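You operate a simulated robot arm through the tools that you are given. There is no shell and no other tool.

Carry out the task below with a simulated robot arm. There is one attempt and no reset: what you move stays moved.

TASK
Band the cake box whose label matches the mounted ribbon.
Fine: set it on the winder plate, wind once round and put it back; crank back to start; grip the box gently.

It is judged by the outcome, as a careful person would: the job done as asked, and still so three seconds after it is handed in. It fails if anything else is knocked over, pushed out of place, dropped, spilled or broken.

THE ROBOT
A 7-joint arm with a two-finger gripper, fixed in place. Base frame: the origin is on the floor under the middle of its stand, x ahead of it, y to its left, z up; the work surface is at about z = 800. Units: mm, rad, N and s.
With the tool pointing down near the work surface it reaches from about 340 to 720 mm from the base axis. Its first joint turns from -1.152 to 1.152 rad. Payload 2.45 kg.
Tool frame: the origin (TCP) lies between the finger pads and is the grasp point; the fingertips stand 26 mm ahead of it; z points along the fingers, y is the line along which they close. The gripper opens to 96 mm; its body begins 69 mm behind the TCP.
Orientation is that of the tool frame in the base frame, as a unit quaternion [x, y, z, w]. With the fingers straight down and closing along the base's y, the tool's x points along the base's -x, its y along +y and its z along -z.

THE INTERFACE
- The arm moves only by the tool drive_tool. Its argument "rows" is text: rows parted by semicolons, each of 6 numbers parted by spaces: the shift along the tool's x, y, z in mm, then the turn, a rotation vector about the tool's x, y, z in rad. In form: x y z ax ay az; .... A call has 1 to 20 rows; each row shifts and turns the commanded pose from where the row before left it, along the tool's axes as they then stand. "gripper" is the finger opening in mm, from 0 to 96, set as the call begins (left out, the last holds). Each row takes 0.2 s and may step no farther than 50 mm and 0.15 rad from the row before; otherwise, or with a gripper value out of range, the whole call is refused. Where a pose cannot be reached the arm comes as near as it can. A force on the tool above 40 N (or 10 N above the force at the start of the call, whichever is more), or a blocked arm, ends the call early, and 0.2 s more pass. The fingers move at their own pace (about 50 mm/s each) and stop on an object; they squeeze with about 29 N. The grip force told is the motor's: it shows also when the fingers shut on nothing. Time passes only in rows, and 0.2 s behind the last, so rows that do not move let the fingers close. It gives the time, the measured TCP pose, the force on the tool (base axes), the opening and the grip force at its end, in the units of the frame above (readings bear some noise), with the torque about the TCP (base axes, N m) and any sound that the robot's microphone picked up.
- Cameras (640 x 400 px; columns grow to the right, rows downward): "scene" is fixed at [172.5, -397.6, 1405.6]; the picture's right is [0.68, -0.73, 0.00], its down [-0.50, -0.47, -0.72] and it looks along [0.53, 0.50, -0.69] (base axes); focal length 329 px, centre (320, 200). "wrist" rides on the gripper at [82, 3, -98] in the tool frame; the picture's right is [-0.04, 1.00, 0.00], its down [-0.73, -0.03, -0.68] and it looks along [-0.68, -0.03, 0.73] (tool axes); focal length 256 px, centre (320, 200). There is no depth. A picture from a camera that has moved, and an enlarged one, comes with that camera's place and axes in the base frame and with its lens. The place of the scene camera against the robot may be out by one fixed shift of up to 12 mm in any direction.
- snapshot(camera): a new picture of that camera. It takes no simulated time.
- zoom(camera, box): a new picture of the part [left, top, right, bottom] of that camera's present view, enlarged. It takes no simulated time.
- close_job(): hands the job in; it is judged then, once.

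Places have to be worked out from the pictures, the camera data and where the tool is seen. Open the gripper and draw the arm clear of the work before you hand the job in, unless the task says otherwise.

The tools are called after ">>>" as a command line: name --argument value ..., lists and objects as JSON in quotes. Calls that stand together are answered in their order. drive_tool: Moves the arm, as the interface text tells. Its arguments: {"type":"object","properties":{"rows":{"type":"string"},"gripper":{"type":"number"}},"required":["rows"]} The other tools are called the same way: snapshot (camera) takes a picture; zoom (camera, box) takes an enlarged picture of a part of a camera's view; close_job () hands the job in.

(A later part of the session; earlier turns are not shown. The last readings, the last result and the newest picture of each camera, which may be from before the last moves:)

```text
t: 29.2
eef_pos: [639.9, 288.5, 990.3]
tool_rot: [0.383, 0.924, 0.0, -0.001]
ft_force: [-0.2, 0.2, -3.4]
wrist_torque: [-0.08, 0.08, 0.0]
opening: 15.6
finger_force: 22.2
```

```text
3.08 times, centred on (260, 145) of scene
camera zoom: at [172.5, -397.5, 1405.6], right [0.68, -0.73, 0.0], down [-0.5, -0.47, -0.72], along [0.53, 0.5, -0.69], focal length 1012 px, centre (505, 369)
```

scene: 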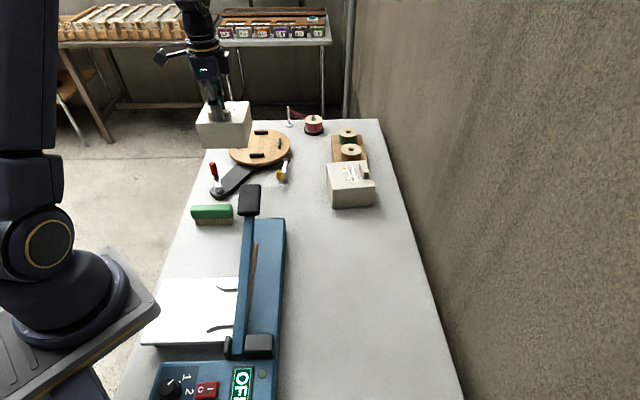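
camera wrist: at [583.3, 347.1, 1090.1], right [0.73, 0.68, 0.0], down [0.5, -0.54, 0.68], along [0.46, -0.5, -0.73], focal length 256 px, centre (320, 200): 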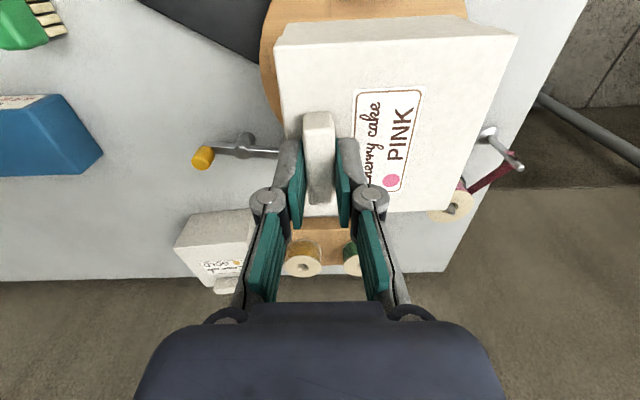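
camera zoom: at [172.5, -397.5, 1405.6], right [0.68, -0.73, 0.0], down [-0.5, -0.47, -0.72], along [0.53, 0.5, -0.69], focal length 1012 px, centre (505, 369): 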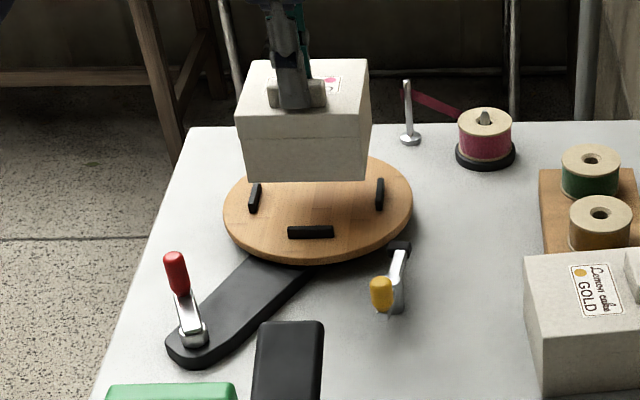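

Alignment by my numbers is good (predicted plate rim agrees with the view within 2 mm). I lower to just above cleat height and look again.

>>> drive_tool --rows "0 0 15 0 0 0; 0 0 12 0 0 0; 0 0 8 0 0 0; 0 0 0 0 0 0; 0 0 0 0 0 0"

>>> snapshot --camera "wrist"

>>> zoom --camera "scene" --box '[210, 90, 310, 180]'

```text
t: 30.4
eef_pos: [638.7, 289.7, 955.8]
tool_rot: [0.383, 0.924, 0.0, 0.0]
ft_force: [-0.1, -1.1, -3.1]
wrist_torque: [-0.11, 0.06, -0.01]
opening: 15.8
finger_force: 22.1
```

```text
taken
camera wrist: at [582.0, 347.0, 1054.6], right [0.73, 0.68, 0.0], down [0.5, -0.54, 0.68], along [0.46, -0.5, -0.73], focal length 256 px, centre (320, 200)
```

wrist: 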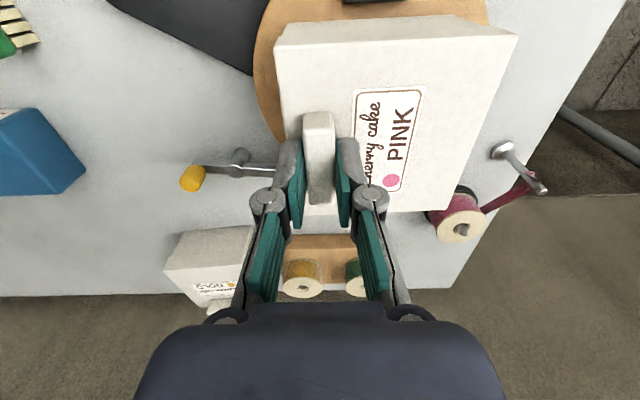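

```text
4.44 times, centred on (260, 135) of scene
camera zoom: at [172.5, -397.5, 1405.6], right [0.68, -0.73, 0.0], down [-0.5, -0.47, -0.72], along [0.53, 0.5, -0.69], focal length 1462 px, centre (587, 489)
```

zoom: 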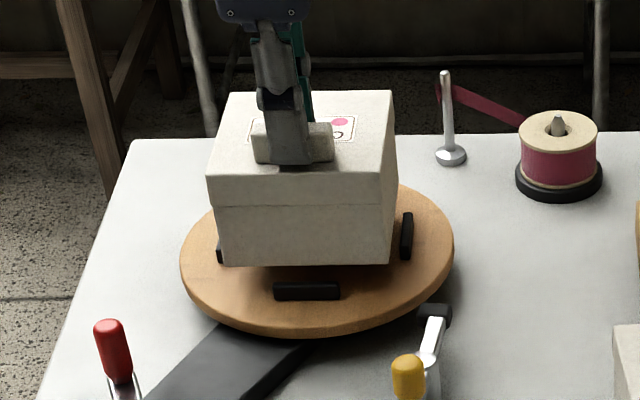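

>>> zoom --camera "scene" --box '[245, 105, 315, 170]'

>>> zoom --camera "wrist" --box '[240, 0, 500, 130]'

```text
6.15 times, centred on (280, 138) of scene
camera zoom: at [172.5, -397.5, 1405.6], right [0.68, -0.73, 0.0], down [-0.5, -0.47, -0.72], along [0.53, 0.5, -0.69], focal length 2025 px, centre (566, 585)
```

zoom: 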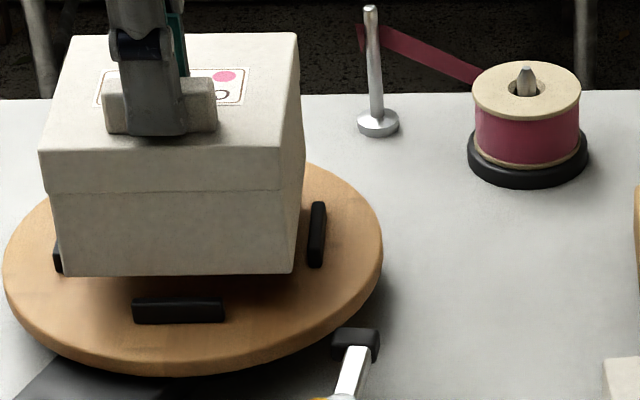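

```text
2.46 times, centred on (370, 65) of wrist
camera zoom: at [582.0, 347.0, 1054.6], right [0.73, 0.68, 0.0], down [0.5, -0.54, 0.68], along [0.46, -0.5, -0.73], focal length 630 px, centre (197, 532)
```

zoom: 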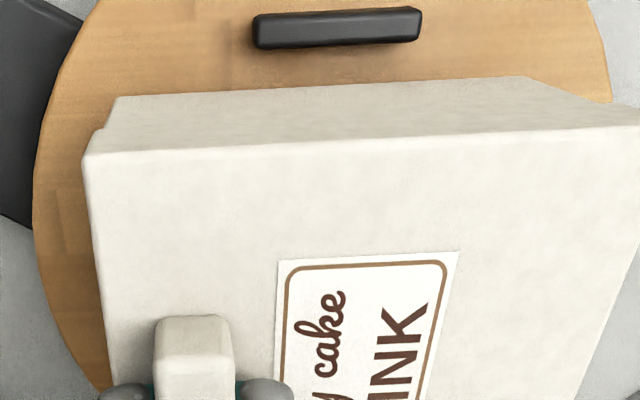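

Comparing box edges with cleat and rim in the same wrist view, the box sits about 4 mm too near (along the table) and about 1.5 mm too far right. I correct by that and re-check before lowering.

>>> drive_tool --rows "1.5 4 0 0 0 0; 0 0 0 0 0 0; 0 0 0 0 0 0"

>>> zoom --camera "wrist" --box '[240, 0, 500, 130]'

>>> zoom --camera "scene" --box '[225, 105, 295, 170]'

```text
t: 31.2
eef_pos: [639.0, 292.3, 955.6]
tool_rot: [0.383, 0.924, 0.0, -0.001]
ft_force: [0.4, 0.0, -3.7]
wrist_torque: [-0.08, 0.08, 0.02]
opening: 16.0
finger_force: 21.7
```

```text
2.46 times, centred on (370, 65) of wrist
camera zoom: at [583.9, 350.9, 1054.8], right [0.73, 0.68, 0.0], down [0.5, -0.54, 0.68], along [0.46, -0.5, -0.73], focal length 630 px, centre (197, 532)
```

zoom: 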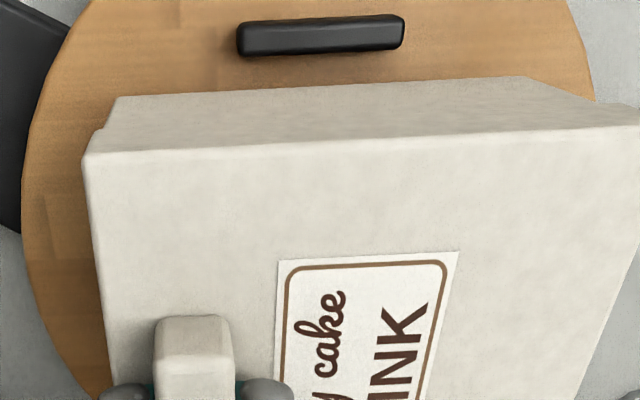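

```text
6.15 times, centred on (260, 138) of scene
camera zoom: at [172.5, -397.5, 1405.6], right [0.68, -0.73, 0.0], down [-0.5, -0.47, -0.72], along [0.53, 0.5, -0.69], focal length 2025 px, centre (689, 585)
```

zoom: 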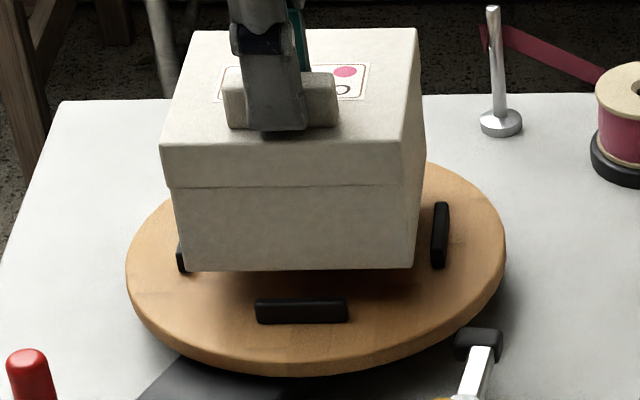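

Now the box is centred to within about 1–2 mm in both directions, with roughly 4 mm clearance to each cleat. I lower it slowly in small steps watching the vertical force.

>>> drive_tool --rows "0 0 4 0 0 0; 0 0 4 0 0 0; 0 0 3 0 0 0; 0 0 0 0 0 0"

>>> zoom --camera "scene" --box '[225, 105, 295, 170]'

>>> zoom --camera "wrist" --box '[240, 0, 500, 130]'

```text
t: 32.2
eef_pos: [640.0, 292.0, 945.3]
tool_rot: [0.382, 0.924, 0.0, 0.0]
ft_force: [0.3, 0.2, -2.8]
wrist_torque: [-0.06, 0.08, -0.06]
opening: 15.8
finger_force: 22.4
```

```text
6.15 times, centred on (260, 138) of scene
camera zoom: at [172.5, -397.5, 1405.6], right [0.68, -0.73, 0.0], down [-0.5, -0.47, -0.72], along [0.53, 0.5, -0.69], focal length 2025 px, centre (689, 585)
```

zoom: 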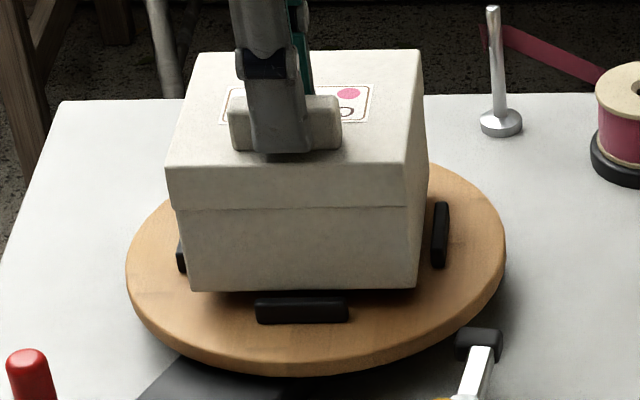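

```text
2.46 times, centred on (370, 65) of wrist
camera zoom: at [584.3, 350.6, 1043.2], right [0.73, 0.68, 0.0], down [0.5, -0.54, 0.68], along [0.46, -0.5, -0.73], focal length 630 px, centre (197, 532)
```

zoom: 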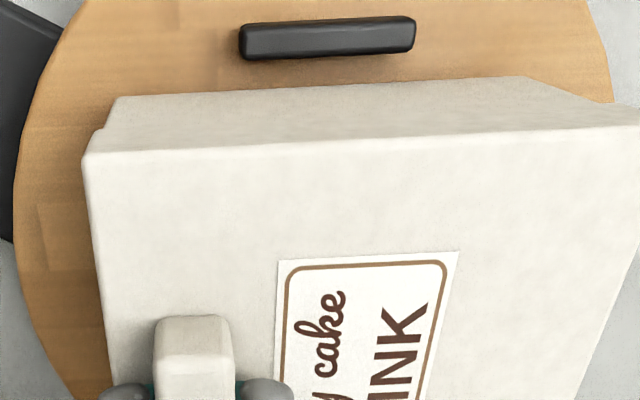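

>>> drive_tool --rows "0 0 2 0 0 0; 0 0 2 0 0 0; 0 0 0 0 0 0"

>>> drive_tool --rows "0 0 1.5 0 0 0; 0 0 0 0 0 0"

```text
t: 33.0
eef_pos: [639.9, 293.4, 941.3]
tool_rot: [0.383, 0.924, 0.001, 0.0]
ft_force: [-0.6, -0.6, -3.8]
wrist_torque: [-0.06, 0.06, 0.0]
opening: 15.7
finger_force: 21.6
```

```text
t: 33.6
eef_pos: [639.9, 292.7, 938.8]
tool_rot: [0.382, 0.924, 0.0, 0.0]
ft_force: [0.2, -0.9, -2.8]
wrist_torque: [-0.05, 0.09, 0.02]
opening: 15.8
finger_force: 22.3
```

Still hanging freely (force about −3 N). I continue down in 1.5 mm steps until the weight comes off.

>>> drive_tool --rows "0 0 1.5 0 0 0; 0 0 0 0 0 0"

>>> zoom --camera "scene" --box '[225, 105, 295, 170]'

```text
t: 34.2
eef_pos: [640.1, 293.2, 938.0]
tool_rot: [0.383, 0.924, 0.0, 0.0]
ft_force: [0.5, 0.3, -4.4]
wrist_torque: [-0.1, 0.09, 0.02]
opening: 15.9
finger_force: 22.0
```

```text
6.15 times, centred on (260, 138) of scene
camera zoom: at [172.5, -397.5, 1405.6], right [0.68, -0.73, 0.0], down [-0.5, -0.47, -0.72], along [0.53, 0.5, -0.69], focal length 2025 px, centre (689, 585)
```

zoom: 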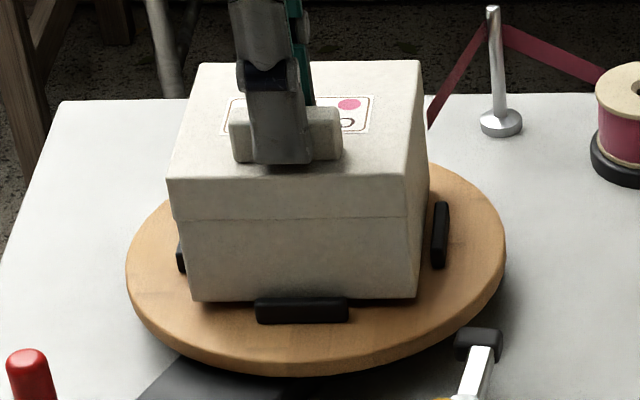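

The ribbon has now run from the guide post to the box, so it is recognised on the plate. I continue lowering by small steps until it rests.

>>> drive_tool --rows "0 0 1.5 0 0 0; 0 0 0 0 0 0"

>>> drive_tool --rows "0 0 1 0 0 0; 0 0 0 0 0 0"

```text
t: 34.8
eef_pos: [641.2, 293.1, 935.2]
tool_rot: [0.383, 0.924, 0.0, 0.0]
ft_force: [0.0, 0.3, -3.4]
wrist_torque: [-0.09, 0.12, 0.0]
opening: 16.1
finger_force: 21.3
```

```text
t: 35.4
eef_pos: [639.4, 293.9, 935.5]
tool_rot: [0.383, 0.924, 0.0, 0.0]
ft_force: [-0.1, -0.1, -2.5]
wrist_torque: [-0.09, 0.07, 0.0]
opening: 15.6
finger_force: 22.0
```

>>> drive_tool --rows "0 0 1 0 0 0; 0 0 0 0 0 0"

>>> drive_tool --rows "0 0 1 0 0 0; 0 0 0 0 0 0"

>>> zoom --camera "scene" --box '[225, 105, 295, 170]'

```text
t: 36.0
eef_pos: [640.5, 292.0, 935.9]
tool_rot: [0.383, 0.924, 0.0, 0.001]
ft_force: [-1.1, -0.9, 2.1]
wrist_torque: [0.06, -0.11, 0.02]
opening: 15.9
finger_force: 22.0
```

```text
t: 36.6
eef_pos: [639.5, 293.1, 932.0]
tool_rot: [0.383, 0.924, 0.0, 0.0]
ft_force: [-1.7, -0.8, -1.1]
wrist_torque: [-0.01, -0.07, 0.0]
opening: 15.8
finger_force: 22.0
```

```text
6.15 times, centred on (260, 138) of scene
camera zoom: at [172.5, -397.6, 1405.6], right [0.68, -0.73, 0.0], down [-0.5, -0.47, -0.72], along [0.53, 0.5, -0.69], focal length 2025 px, centre (689, 585)
```

zoom: 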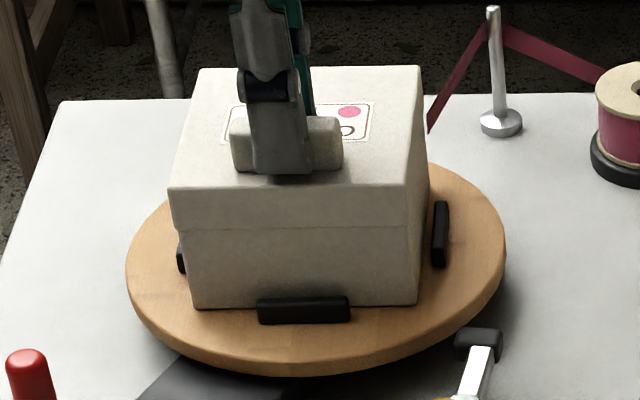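

The weight is now on the plate (vertical force fell from −3.5 to about −1 N). I release by opening the fingers and then rise straight up.

>>> drive_tool --rows "0 0 0 0 0 0; 0 0 0 0 0 0; 0 0 0 0 0 0; 0 0 0 0 0 0" --gripper 40

>>> zoom --camera "scene" --box '[225, 105, 295, 170]'

```text
t: 37.6
eef_pos: [639.6, 292.7, 934.0]
tool_rot: [0.382, 0.924, 0.0, 0.0]
ft_force: [0.5, 0.3, 0.2]
wrist_torque: [-0.01, 0.0, -0.01]
opening: 40.3
finger_force: 0.0
```

```text
6.15 times, centred on (260, 138) of scene
camera zoom: at [172.5, -397.6, 1405.6], right [0.68, -0.73, 0.0], down [-0.5, -0.47, -0.72], along [0.53, 0.5, -0.69], focal length 2025 px, centre (689, 585)
```

zoom: 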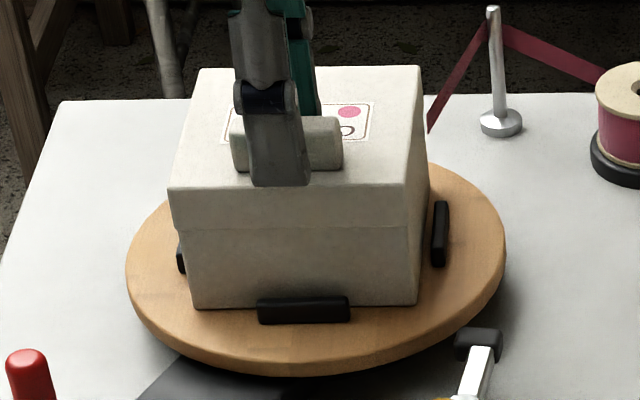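

The box stands released on the plate between the cleats. I rise straight up and then look at ribbon, box and crank.

>>> drive_tool --rows "0 0 -10 0 0 0; 0 0 -20 0 0 0; 0 0 -30 0 0 0; 0 0 -30 0 0 0; 0 0 -30 0 0 0; 0 0 0 0 0 0"

>>> snapshot --camera "wrist"

>>> zoom --camera "scene" --box '[190, 95, 330, 205]'

```text
t: 39.0
eef_pos: [640.8, 293.6, 1054.6]
tool_rot: [0.382, 0.924, 0.0, 0.0]
ft_force: [-0.1, 1.0, -0.3]
wrist_torque: [0.01, 0.0, 0.02]
opening: 40.1
finger_force: 0.0
```

```text
taken
camera wrist: at [584.5, 351.8, 1152.8], right [0.73, 0.68, 0.0], down [0.5, -0.54, 0.68], along [0.46, -0.5, -0.73], focal length 256 px, centre (320, 200)
```

wrist: 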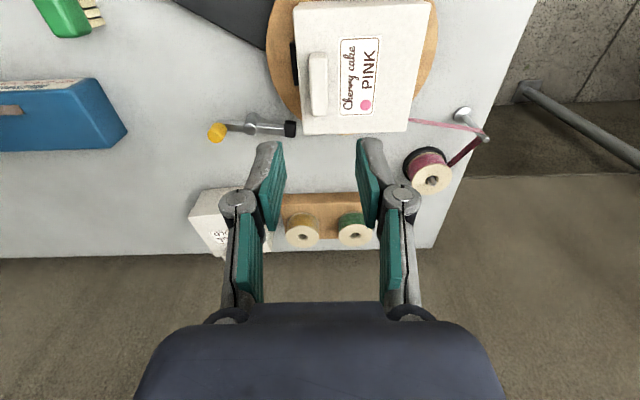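

```text
3.64 times, centred on (260, 150) of scene
camera zoom: at [172.5, -397.6, 1405.6], right [0.68, -0.73, 0.0], down [-0.5, -0.47, -0.72], along [0.53, 0.5, -0.69], focal length 1196 px, centre (538, 382)
```

zoom: 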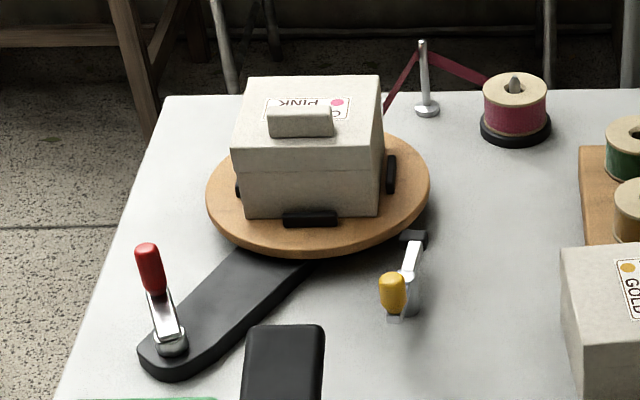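

The ribbon now runs from the guide post to the box's far corner. Next I turn the tool back and go above the red crank knob, which I place at about (485, 285), top z≈879.

>>> drive_tool --rows "0 0 0 0 0 -0.1309; 0 0 0 0 0 -0.1309; 0 0 0 0 0 -0.1309; 0 0 0 0 0 -0.1309; 0 0 0 0 0 -0.1309; 0 0 0 0 0 -0.1309; 0 0 0 0 0 -0.1309; 0 0 0 0 0 -0.1309; 0 0 0 0 0 -0.1309; 0 0 0 0 0 -0.1309; 0 0 0 0 0 -0.1309; 0 0 0 0 0 -0.1309; 28.7 25.9 0 0 0 0; 28.7 25.9 0 0 0 0; 28.7 25.9 0 0 0 0; 28.7 25.7 0 0 0 0; 0 0 30 0 0 0; 0 0 30 0 0 0; 0 0 0 0 0 0"

>>> snapshot --camera "wrist"

>>> snapshot --camera "scene"

```text
t: 43.0
eef_pos: [486.0, 286.0, 993.5]
tool_rot: [-0.382, 0.924, 0.0, 0.0]
ft_force: [0.0, -0.1, -0.8]
wrist_torque: [0.04, 0.01, 0.02]
opening: 39.9
finger_force: 0.0
```

```text
taken
camera wrist: at [425.3, 229.5, 1093.1], right [-0.68, 0.73, 0.0], down [0.54, 0.5, 0.68], along [0.5, 0.46, -0.73], focal length 256 px, centre (320, 200)
```

wrist: 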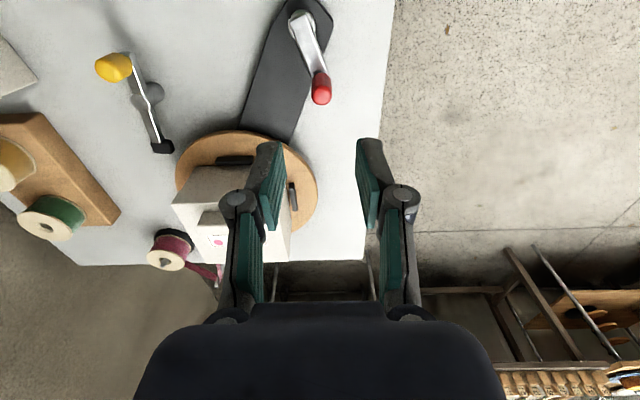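

```text
taken
```

scene: 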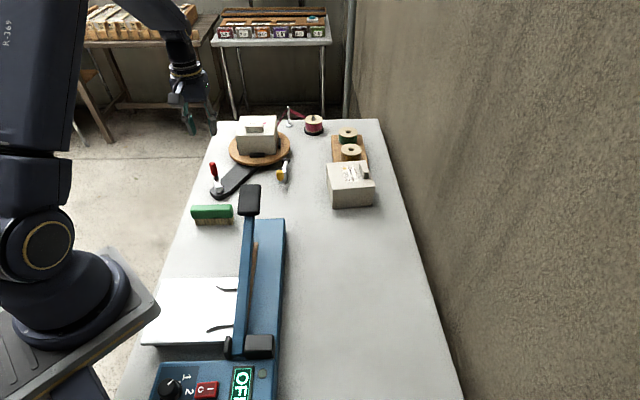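

>>> zoom --camera "wrist" --box '[260, 0, 380, 120]'

>>> zoom --camera "scene" --box '[195, 150, 255, 205]'

```text
3.33 times, centred on (320, 60) of wrist
camera zoom: at [425.3, 229.5, 1093.1], right [-0.68, 0.73, 0.0], down [0.54, 0.5, 0.68], along [0.5, 0.46, -0.73], focal length 853 px, centre (320, 667)
```

zoom: 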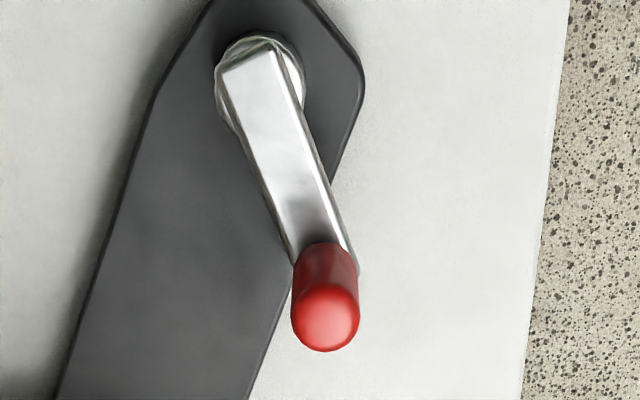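

```text
7.27 times, centred on (225, 178) of scene
camera zoom: at [172.5, -397.6, 1405.6], right [0.68, -0.73, 0.0], down [-0.5, -0.47, -0.72], along [0.53, 0.5, -0.69], focal length 2393 px, centre (1011, 364)
```

zoom: 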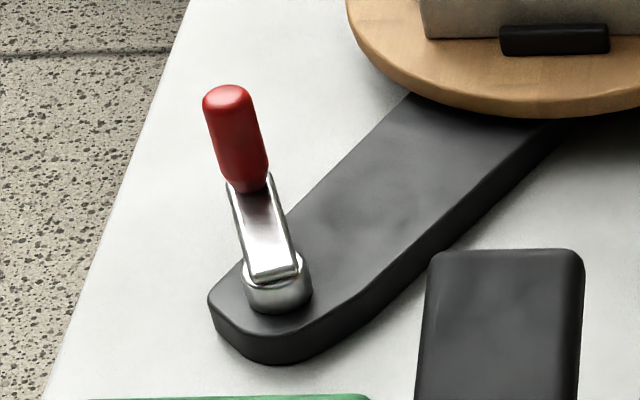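

The knob (17 mm thick, top z≈879) stands right under the tool; the crank hub lies about 42–43 mm from it, towards the robot. I descend around the knob with fingers open at 40 mm.

>>> drive_tool --rows "1 0.5 30 0 0 0; 0 0 30 0 0 0; 0 0 30 0 0 0; 0 0 0 0 0 0; 0 0 0 0 0 0"

>>> zoom --camera "wrist" --box '[220, 0, 420, 250]'

>>> zoom --camera "scene" --box '[180, 110, 300, 210]'

```text
t: 44.2
eef_pos: [485.6, 286.1, 902.6]
tool_rot: [-0.383, 0.924, -0.001, 0.0]
ft_force: [0.3, -0.4, -0.2]
wrist_torque: [0.02, -0.02, 0.01]
opening: 40.0
finger_force: 0.1
```

```text
1.60 times, centred on (320, 125) of wrist
camera zoom: at [424.4, 229.7, 1002.0], right [-0.68, 0.73, 0.0], down [0.54, 0.5, 0.68], along [0.5, 0.46, -0.73], focal length 410 px, centre (320, 320)
```

zoom: 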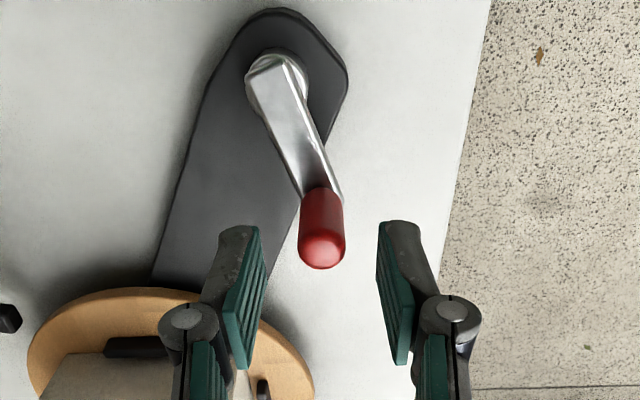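

```text
4.00 times, centred on (240, 160) of scene
camera zoom: at [172.5, -397.6, 1405.6], right [0.68, -0.73, 0.0], down [-0.5, -0.47, -0.72], along [0.53, 0.5, -0.69], focal length 1316 px, centre (640, 360)
```

zoom: 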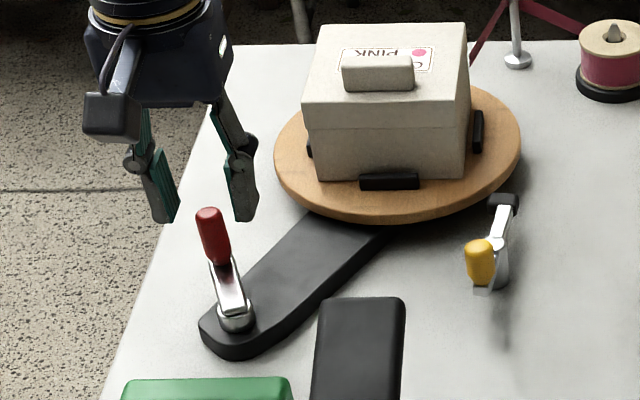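

Knob centred to within about 1.5 mm. I descend to TCP z≈873 so the pads cover the knob above the crank arm, then close gently.

>>> drive_tool --rows "1.3 0 10 0 0 0; 0 0 10 0 0 0; 0 0 9 0 0 0; 0 0 0 0 0 0"

>>> drive_tool --rows "0 0 0 0 0 0; 0 0 0 0 0 0; 0 0 0 0 0 0; 0 0 0 0 0 0" --gripper 16

>>> zoom --camera "scene" --box '[180, 110, 300, 210]'

```text
t: 45.2
eef_pos: [484.9, 284.5, 874.8]
tool_rot: [-0.383, 0.924, 0.0, 0.0]
ft_force: [-0.7, 0.2, -0.5]
wrist_torque: [0.01, 0.0, 0.0]
opening: 40.0
finger_force: 0.0
```

```text
t: 46.2
eef_pos: [484.2, 285.8, 875.1]
tool_rot: [-0.382, 0.924, 0.0, 0.0]
ft_force: [-2.6, 4.2, -1.2]
wrist_torque: [0.11, 0.03, -0.03]
opening: 19.5
finger_force: 2.8
```

```text
4.00 times, centred on (240, 160) of scene
camera zoom: at [172.4, -397.4, 1405.7], right [0.68, -0.73, 0.0], down [-0.5, -0.47, -0.72], along [0.53, 0.5, -0.69], focal length 1316 px, centre (640, 360)
```

zoom: 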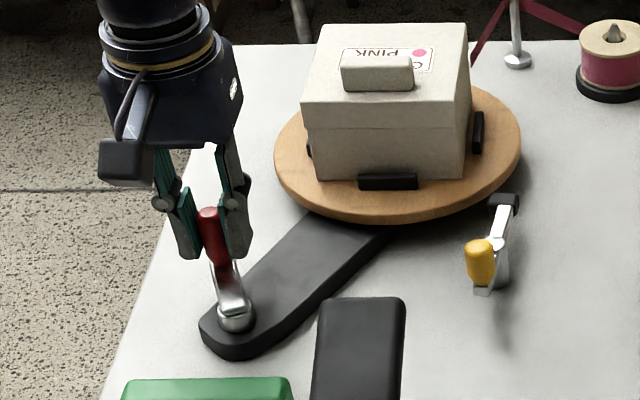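

>>> drive_tool --rows "0 0.8 0 0 0 0; 0 0 0 0 0 0; 0 0 0 0 0 0" --gripper 15

>>> zoom --camera "wrist" --box '[220, 0, 420, 250]'

```text
t: 47.0
eef_pos: [483.9, 285.7, 875.9]
tool_rot: [-0.383, 0.924, 0.0, 0.0]
ft_force: [-3.9, 4.4, 1.5]
wrist_torque: [0.05, 0.11, -0.01]
opening: 19.0
finger_force: 2.8
```

```text
1.60 times, centred on (320, 125) of wrist
camera zoom: at [423.1, 227.9, 973.9], right [-0.68, 0.73, 0.0], down [0.54, 0.5, 0.68], along [0.5, 0.46, -0.73], focal length 410 px, centre (320, 320)
```

zoom: 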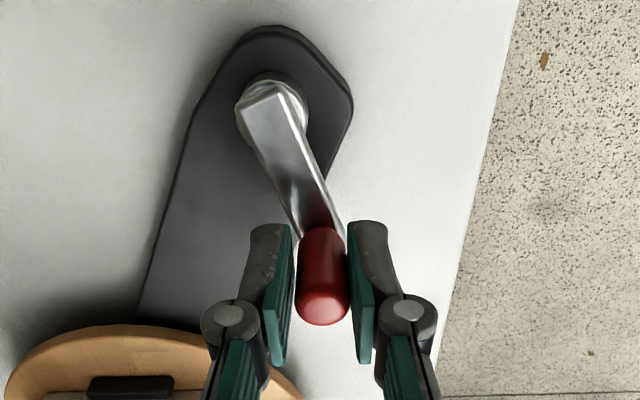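

The knob touches only the left pad so far; it is about 1.5 mm off centre. I shift that much to centre and close a little more.

>>> drive_tool --rows "0 1.6 0 0 0 0; 0 0 0 0 0 0; 0 0 0 0 0 0" --gripper 15

>>> zoom --camera "wrist" --box '[260, 120, 380, 220]'

```text
t: 47.8
eef_pos: [483.6, 286.4, 875.2]
tool_rot: [-0.383, 0.924, 0.0, 0.0]
ft_force: [3.0, 0.1, -0.3]
wrist_torque: [-0.02, -0.13, 0.05]
opening: 17.4
finger_force: 43.1
```

```text
4.00 times, centred on (320, 170) of wrist
camera zoom: at [422.3, 228.4, 973.9], right [-0.68, 0.74, 0.0], down [0.54, 0.5, 0.68], along [0.5, 0.46, -0.73], focal length 1024 px, centre (320, 320)
```

zoom: 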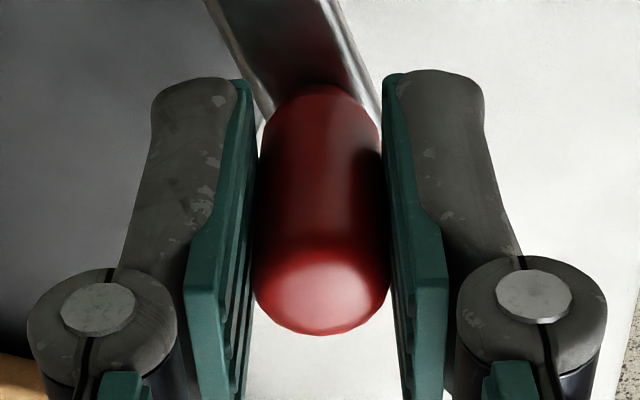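

The knob is held. I make a small trial turn clockwise (15° along the estimated circle of radius 43 mm) and watch force and plate.

>>> drive_tool --rows "-1.24 -3.54 0 0 0 0; -0.94 -3.63 0 0 0 0; -0.61 -3.7 0 0 0 0; 0 0 0 0 0 0" --gripper 16

>>> snapshot --camera "wrist"

>>> zoom --camera "scene" --box '[180, 100, 320, 210]'

```text
t: 48.6
eef_pos: [483.0, 285.4, 874.3]
tool_rot: [-0.386, 0.922, 0.004, -0.006]
ft_force: [-6.0, 0.5, 7.4]
wrist_torque: [-0.1, 0.28, 0.11]
opening: 17.2
finger_force: 42.5
stopped in row 4: the force on the tool passed its limit at 44 N (the readings are from after the stop); the commanded pose is now the measured one
```

```text
taken
camera wrist: at [424.9, 227.5, 974.4], right [-0.68, 0.73, 0.01], down [0.54, 0.5, 0.67], along [0.49, 0.47, -0.74], focal length 256 px, centre (320, 200)
```

wrist: 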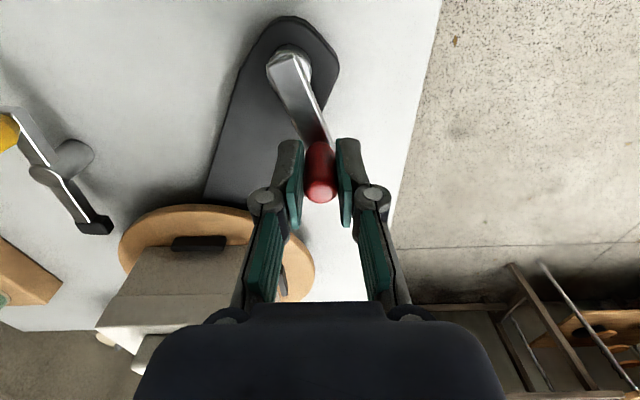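

```text
3.64 times, centred on (250, 155) of scene
camera zoom: at [172.2, -397.6, 1405.7], right [0.68, -0.73, 0.0], down [-0.5, -0.47, -0.72], along [0.53, 0.5, -0.69], focal length 1196 px, centre (574, 364)
```

zoom: 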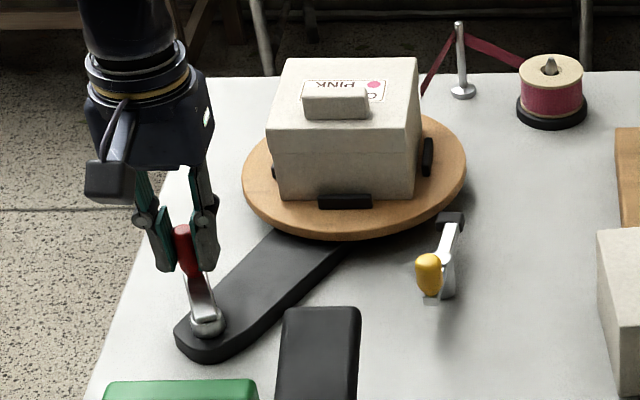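

Clockwise is blocked (44 N, nothing moved) – probably a one-way or start stop. I restore the slight tilt the stop left behind and read the forces at rest.

>>> drive_tool --rows "0 0 0 0.012 -0.008 0.0076; 0 0 0 0 0 0; 0 0 0 0 0 0" --gripper 16.5

>>> zoom --camera "scene" --box '[255, 140, 305, 190]'

```text
t: 49.4
eef_pos: [482.4, 284.7, 874.7]
tool_rot: [-0.382, 0.924, 0.001, 0.001]
ft_force: [-12.3, 2.8, 10.2]
wrist_torque: [-0.29, 0.67, -0.04]
opening: 17.4
finger_force: 42.9
```

```text
8.00 times, centred on (280, 165) of scene
camera zoom: at [172.0, -397.6, 1405.7], right [0.68, -0.73, 0.0], down [-0.5, -0.47, -0.72], along [0.53, 0.5, -0.69], focal length 2632 px, centre (640, 480)
```

zoom: 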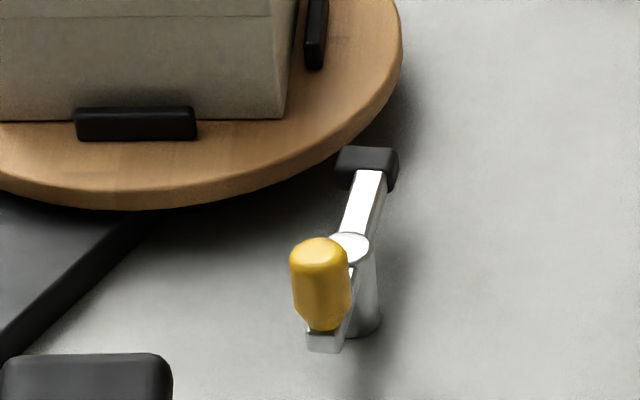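

>>> drive_tool --rows "0 0 0 0 0 0; 0 0 0 0 0 0; 0 0 0 0 0 0" --gripper 26

>>> zoom --camera "wrist" --box '[220, 0, 420, 250]'

```text
t: 50.2
eef_pos: [484.6, 284.4, 873.8]
tool_rot: [-0.382, 0.924, 0.0, 0.001]
ft_force: [-0.5, 0.5, -0.1]
wrist_torque: [0.03, -0.03, 0.0]
opening: 26.1
finger_force: 0.0
```

```text
1.60 times, centred on (320, 125) of wrist
camera zoom: at [423.9, 227.7, 973.3], right [-0.68, 0.74, 0.0], down [0.54, 0.5, 0.68], along [0.5, 0.46, -0.73], focal length 410 px, centre (320, 320)
```

zoom: 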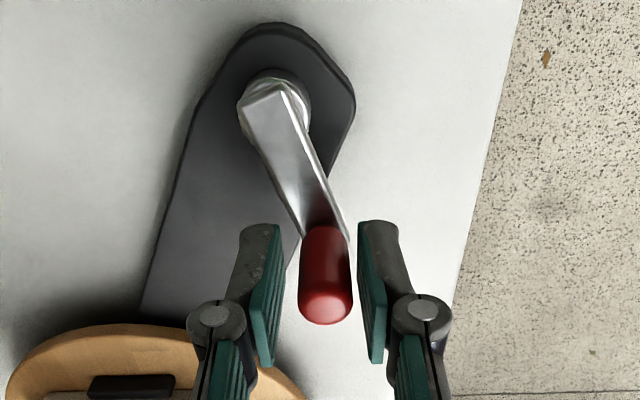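

Forces are zero with the fingers loose around the knob. Now I try the other direction (counter-clockwise) by pushing gently with the right-hand finger.

>>> drive_tool --rows "0 3 0 0 0 0; 0 3 0 0 0 0; 0.8 2 0 0 0 0; 0.8 2 0 0 0 0; 0 0 0 0 0 0"

>>> zoom --camera "wrist" --box '[220, 0, 420, 250]'

```text
t: 51.4
eef_pos: [475.9, 290.1, 873.6]
tool_rot: [-0.382, 0.924, 0.001, 0.0]
ft_force: [-0.3, -0.5, 0.4]
wrist_torque: [0.02, 0.01, -0.02]
opening: 26.5
finger_force: 0.2
```

```text
1.60 times, centred on (320, 125) of wrist
camera zoom: at [415.2, 233.3, 973.2], right [-0.68, 0.74, 0.0], down [0.54, 0.5, 0.68], along [0.5, 0.46, -0.73], focal length 410 px, centre (320, 320)
```

zoom: 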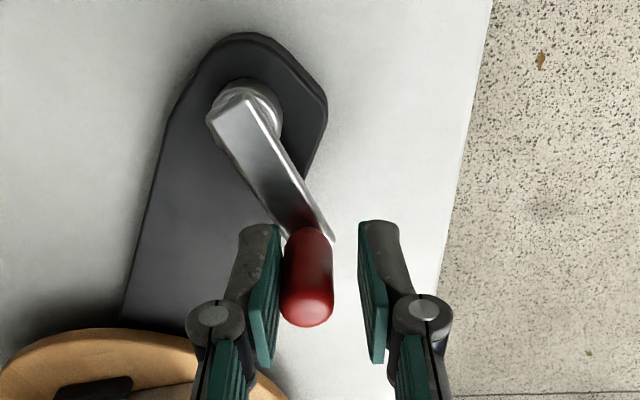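

Counter-clockwise turns freely with almost no force, so that is the winding direction. I recentre on the knob (it is 4 mm off centre), close on it and continue counter-clockwise in short arcs.

>>> drive_tool --rows "0 -2 0 0 0 0; 0 -2 0 0 0 0; 0 0 0 0 0 0; 0 0 0 0 0 0" --gripper 20

>>> zoom --camera "wrist" --box '[220, 0, 420, 250]'

>>> zoom --camera "scene" --box '[180, 100, 320, 210]'

```text
t: 52.4
eef_pos: [479.7, 287.3, 874.9]
tool_rot: [-0.383, 0.924, 0.0, 0.002]
ft_force: [-0.8, 1.4, 1.3]
wrist_torque: [0.05, 0.01, 0.0]
opening: 20.5
finger_force: 0.9
```

```text
1.60 times, centred on (320, 125) of wrist
camera zoom: at [418.3, 231.0, 973.6], right [-0.68, 0.74, 0.0], down [0.54, 0.5, 0.68], along [0.5, 0.46, -0.73], focal length 410 px, centre (320, 320)
```

zoom: 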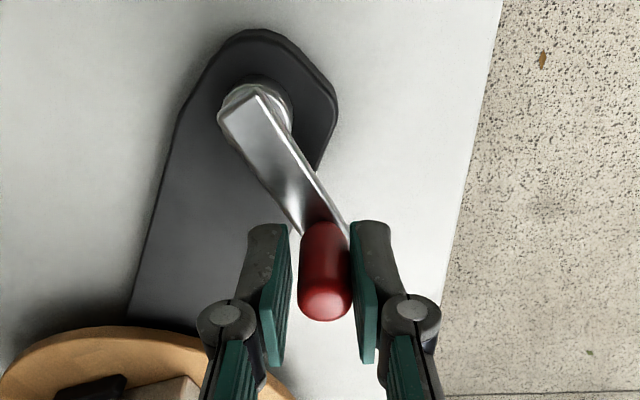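

```text
3.64 times, centred on (250, 155) of scene
camera zoom: at [172.5, -397.5, 1405.6], right [0.68, -0.73, 0.0], down [-0.5, -0.47, -0.72], along [0.53, 0.5, -0.69], focal length 1196 px, centre (574, 364)
```

zoom: 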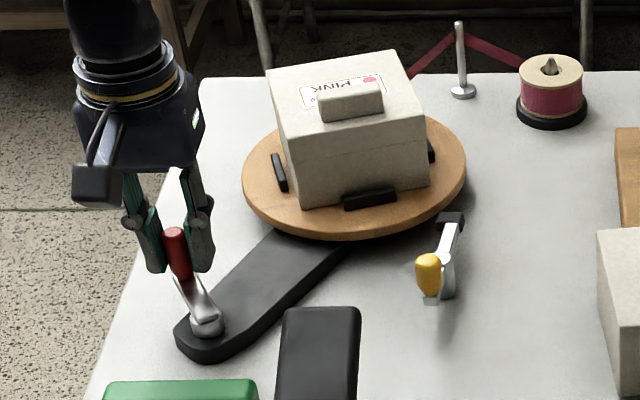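

Plate and box turn together with the crank, roughly one to one. I centre and close on the knob, then turn on in 10° rows.

>>> drive_tool --rows "0 1.5 0 0 0 0; 0 0 0 0 0 0; 0 0 0 0 0 0" --gripper 17

```text
t: 53.2
eef_pos: [479.1, 288.6, 874.0]
tool_rot: [-0.382, 0.924, -0.001, 0.001]
ft_force: [0.4, -1.1, -0.1]
wrist_torque: [-0.02, 0.01, -0.03]
opening: 17.7
finger_force: 0.2
```

>>> drive_tool --rows "0 0 0 0 0 0; 0 0 0 0 0 0" --gripper 16.3

```text
t: 53.8
eef_pos: [477.9, 287.6, 875.3]
tool_rot: [-0.382, 0.924, -0.001, 0.001]
ft_force: [1.3, -2.4, -0.6]
wrist_torque: [-0.09, -0.01, -0.02]
opening: 17.7
finger_force: 41.3
```

The knob is gripped without side load. I turn 24° further and check.

>>> drive_tool --rows "3.26 5.12 0 0 0 0; 3.94 4.61 0 0 0 0; 4.55 4.02 0 0 0 0; 0 0 0 0 0 0"

>>> zoom --camera "wrist" --box '[220, 0, 420, 250]'

>>> zoom --camera "scene" --box '[180, 100, 320, 210]'

```text
t: 54.8
eef_pos: [459.0, 290.3, 874.1]
tool_rot: [-0.383, 0.924, 0.0, 0.001]
ft_force: [1.5, 0.9, -3.4]
wrist_torque: [-0.13, 0.1, 0.03]
opening: 17.7
finger_force: 42.0
```

```text
1.60 times, centred on (320, 125) of wrist
camera zoom: at [398.8, 233.8, 973.3], right [-0.68, 0.74, 0.0], down [0.54, 0.5, 0.68], along [0.5, 0.46, -0.73], focal length 410 px, centre (320, 320)
```

zoom: 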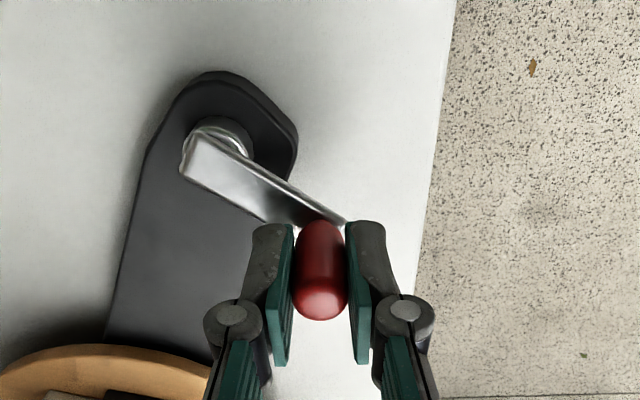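

```text
3.64 times, centred on (250, 155) of scene
camera zoom: at [172.6, -397.5, 1405.6], right [0.68, -0.73, 0.0], down [-0.5, -0.47, -0.72], along [0.53, 0.5, -0.69], focal length 1196 px, centre (574, 364)
```

zoom: 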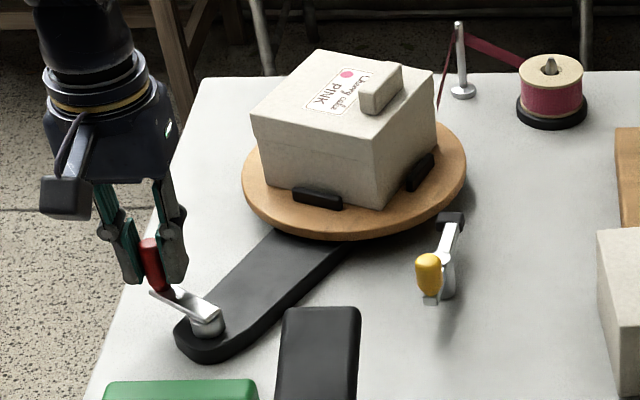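

Force stays low and box and plate follow. I continue the arc by 40°.

>>> drive_tool --rows "5.06 3.35 0 0 0 0; 5.48 2.61 0 0 0 0; 5.79 1.82 0 0 0 0; 5.99 1 0 0 0 0; 6.07 0.16 0 0 0 0; 0 0 0 0 0 0"

>>> zoom --camera "wrist" --box '[160, 0, 420, 250]'

>>> zoom --camera "scene" --box '[180, 100, 320, 210]'

```text
t: 56.2
eef_pos: [434.2, 275.9, 872.6]
tool_rot: [-0.383, 0.924, 0.0, 0.001]
ft_force: [-5.4, 2.3, -0.4]
wrist_torque: [-0.05, 0.27, -0.01]
opening: 17.9
finger_force: 22.9
```

```text
1.60 times, centred on (290, 125) of wrist
camera zoom: at [372.4, 218.9, 973.3], right [-0.68, 0.74, 0.0], down [0.54, 0.5, 0.68], along [0.5, 0.46, -0.73], focal length 410 px, centre (368, 320)
```

zoom: 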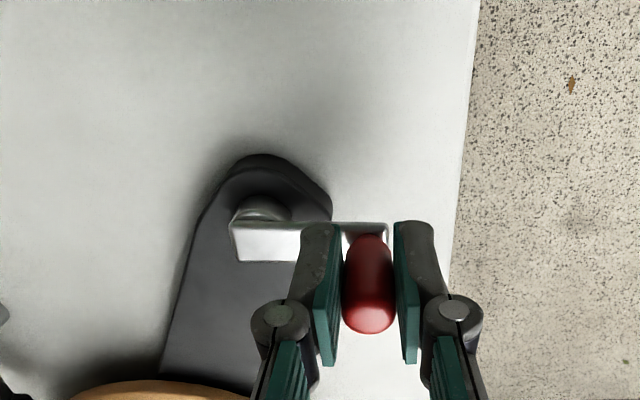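

```text
3.64 times, centred on (250, 155) of scene
camera zoom: at [172.4, -397.5, 1405.7], right [0.68, -0.73, 0.0], down [-0.5, -0.47, -0.72], along [0.53, 0.5, -0.69], focal length 1196 px, centre (574, 364)
```

zoom: 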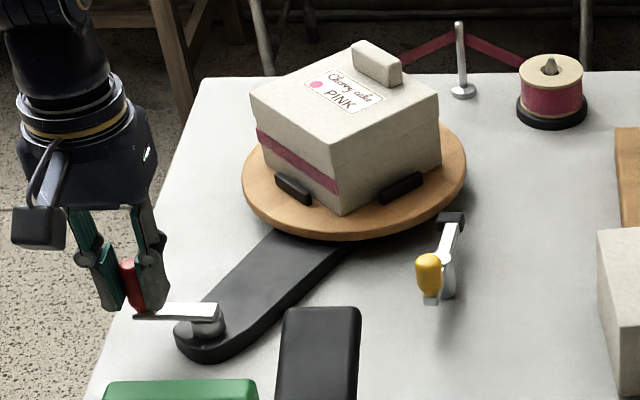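

The band is appearing on the box, and the plate turns about twice as fast as the crank (plate ≈133° for ≈66° of crank). So once round is only half a crank turn; I must stop the plate exactly after 360°. The knob slid 3.4 mm along the pads, so I re-centre and grip again.

>>> drive_tool --rows "0 0 0 0 0 0; -3.4 0 0 0 0 0; 0 0 0 0 0 0" --gripper 24

>>> drive_tool --rows "0 0 0 0 0 0; 0 0 0 0 0 0" --gripper 17

>>> zoom --camera "wrist" --box '[160, 0, 420, 250]'

>>> zoom --camera "scene" --box '[180, 100, 320, 210]'

```text
t: 57.0
eef_pos: [436.4, 278.3, 874.1]
tool_rot: [-0.382, 0.924, 0.001, 0.001]
ft_force: [0.3, 0.0, -0.5]
wrist_torque: [0.0, 0.03, 0.01]
opening: 23.8
finger_force: 0.1
```

```text
t: 57.6
eef_pos: [436.8, 278.4, 874.0]
tool_rot: [-0.383, 0.924, 0.0, 0.002]
ft_force: [-1.8, 2.0, -0.1]
wrist_torque: [0.03, 0.06, -0.02]
opening: 18.6
finger_force: 1.0
```

```text
1.60 times, centred on (290, 125) of wrist
camera zoom: at [375.6, 222.1, 973.1], right [-0.68, 0.74, 0.0], down [0.54, 0.5, 0.68], along [0.5, 0.46, -0.73], focal length 410 px, centre (368, 320)
```

zoom: 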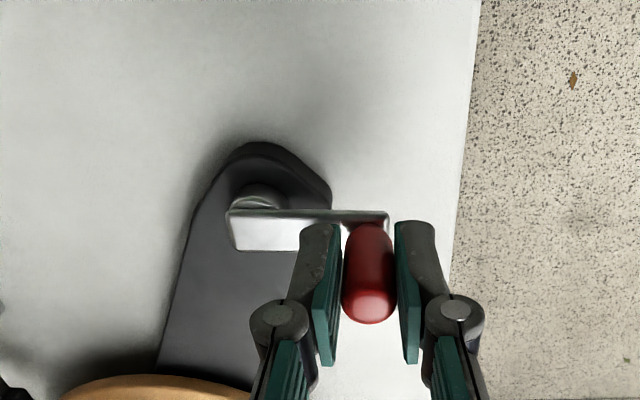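

```text
3.64 times, centred on (250, 155) of scene
camera zoom: at [172.4, -397.5, 1405.7], right [0.68, -0.73, 0.0], down [-0.5, -0.47, -0.72], along [0.53, 0.5, -0.69], focal length 1196 px, centre (574, 364)
```

zoom: 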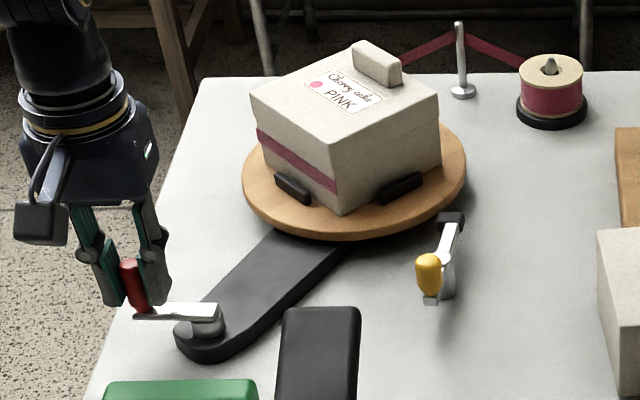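

The knob is centred again. I close and continue counter-clockwise another 40°.

>>> drive_tool --rows "0 0.4 0 0 0 0; 0 0 0 0 0 0; 6.07 -0.05 0 0 0 0; 6 -0.9 0 0 0 0; 5.82 -1.72 0 0 0 0; 5.52 -2.52 0 0 0 0; 5.12 -3.26 0 0 0 0; 0 0 0 0 0 0" --gripper 14

>>> zoom --camera "wrist" --box '[160, 0, 420, 250]'

>>> zoom --camera "scene" --box '[180, 100, 320, 210]'

```text
t: 59.4
eef_pos: [420.4, 253.8, 873.9]
tool_rot: [-0.383, 0.924, 0.0, 0.001]
ft_force: [-14.4, 10.8, 7.8]
wrist_torque: [-0.09, 0.71, 0.4]
opening: 17.5
finger_force: 42.8
```

```text
1.60 times, centred on (290, 125) of wrist
camera zoom: at [359.3, 197.3, 973.4], right [-0.68, 0.73, 0.0], down [0.54, 0.5, 0.68], along [0.5, 0.46, -0.73], focal length 410 px, centre (368, 320)
```

zoom: 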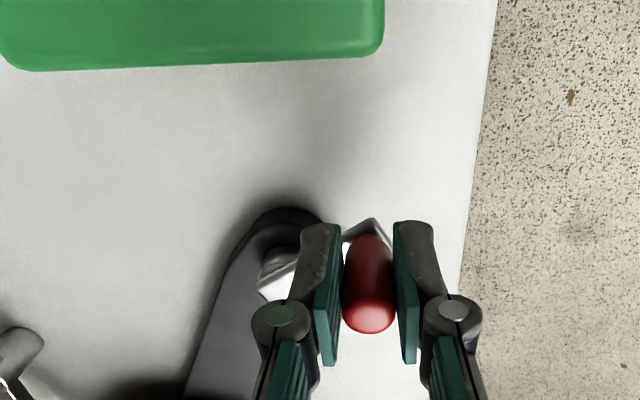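

```text
3.64 times, centred on (250, 155) of scene
camera zoom: at [172.0, -397.3, 1405.8], right [0.68, -0.73, 0.0], down [-0.5, -0.47, -0.72], along [0.53, 0.5, -0.69], focal length 1196 px, centre (574, 364)
```

zoom: 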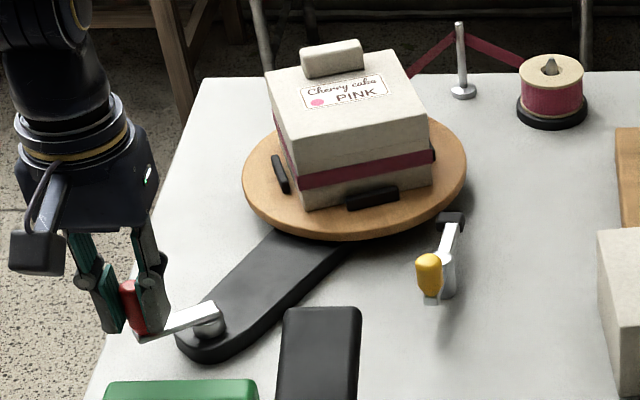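

The plate is at about 194° now (tab at the far side). The knob again lags 3.4 mm along the pads, which causes the side force, so I re-centre before going on.

>>> drive_tool --rows "0 0 0 0 0 0; -3.4 0 0 0 0 0; 0 0 0 0 0 0" --gripper 25

>>> zoom --camera "wrist" --box '[220, 60, 420, 250]'

```text
t: 60.2
eef_pos: [425.5, 255.6, 874.6]
tool_rot: [-0.381, 0.924, -0.001, 0.002]
ft_force: [0.3, 0.6, -0.8]
wrist_torque: [-0.01, 0.01, 0.04]
opening: 25.0
finger_force: 0.0
```

```text
2.11 times, centred on (320, 155) of wrist
camera zoom: at [363.6, 199.1, 973.3], right [-0.68, 0.74, 0.0], down [0.54, 0.5, 0.68], along [0.5, 0.46, -0.73], focal length 539 px, centre (320, 295)
```

zoom: 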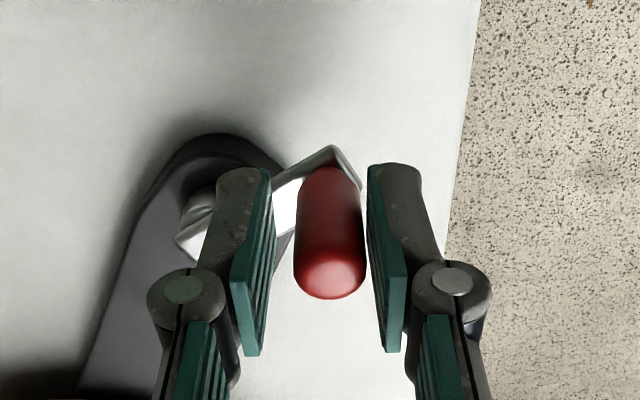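

Knob is 2 mm left of the tool centre; I shift, grip and continue by 32°.

>>> drive_tool --rows "0.5 2 0 0 0 0; 0 0 0 0 0 0; 0 0 0 0 0 0; 5.01 -3.38 0 0 0 0; 4.49 -4.04 0 0 0 0; 3.88 -4.63 0 0 0 0; 3.2 -5.12 0 0 0 0; 0 0 0 0 0 0" --gripper 14

>>> zoom --camera "wrist" --box '[220, 60, 420, 250]'

>>> zoom --camera "scene" --box '[180, 100, 320, 210]'

```text
t: 62.0
eef_pos: [422.7, 231.0, 874.2]
tool_rot: [-0.381, 0.925, -0.001, 0.001]
ft_force: [3.7, -3.4, -8.4]
wrist_torque: [-0.21, 0.0, -0.17]
opening: 17.6
finger_force: 36.0
```

```text
2.11 times, centred on (320, 155) of wrist
camera zoom: at [362.5, 175.0, 972.8], right [-0.68, 0.74, 0.0], down [0.54, 0.5, 0.68], along [0.5, 0.46, -0.73], focal length 539 px, centre (320, 295)
```

zoom: 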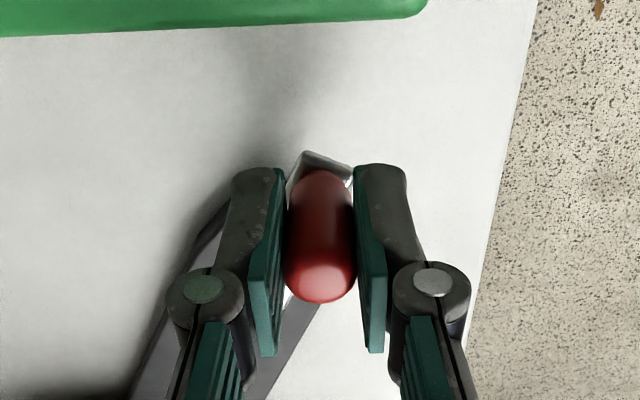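

```text
3.64 times, centred on (250, 155) of scene
camera zoom: at [172.7, -397.6, 1405.6], right [0.68, -0.73, 0.0], down [-0.5, -0.47, -0.72], along [0.53, 0.5, -0.69], focal length 1196 px, centre (574, 364)
```

zoom: 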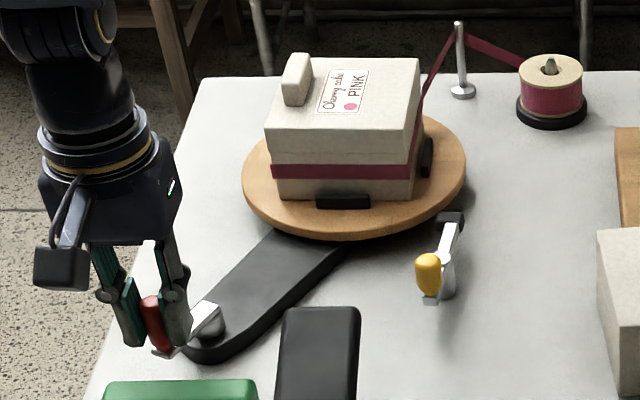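

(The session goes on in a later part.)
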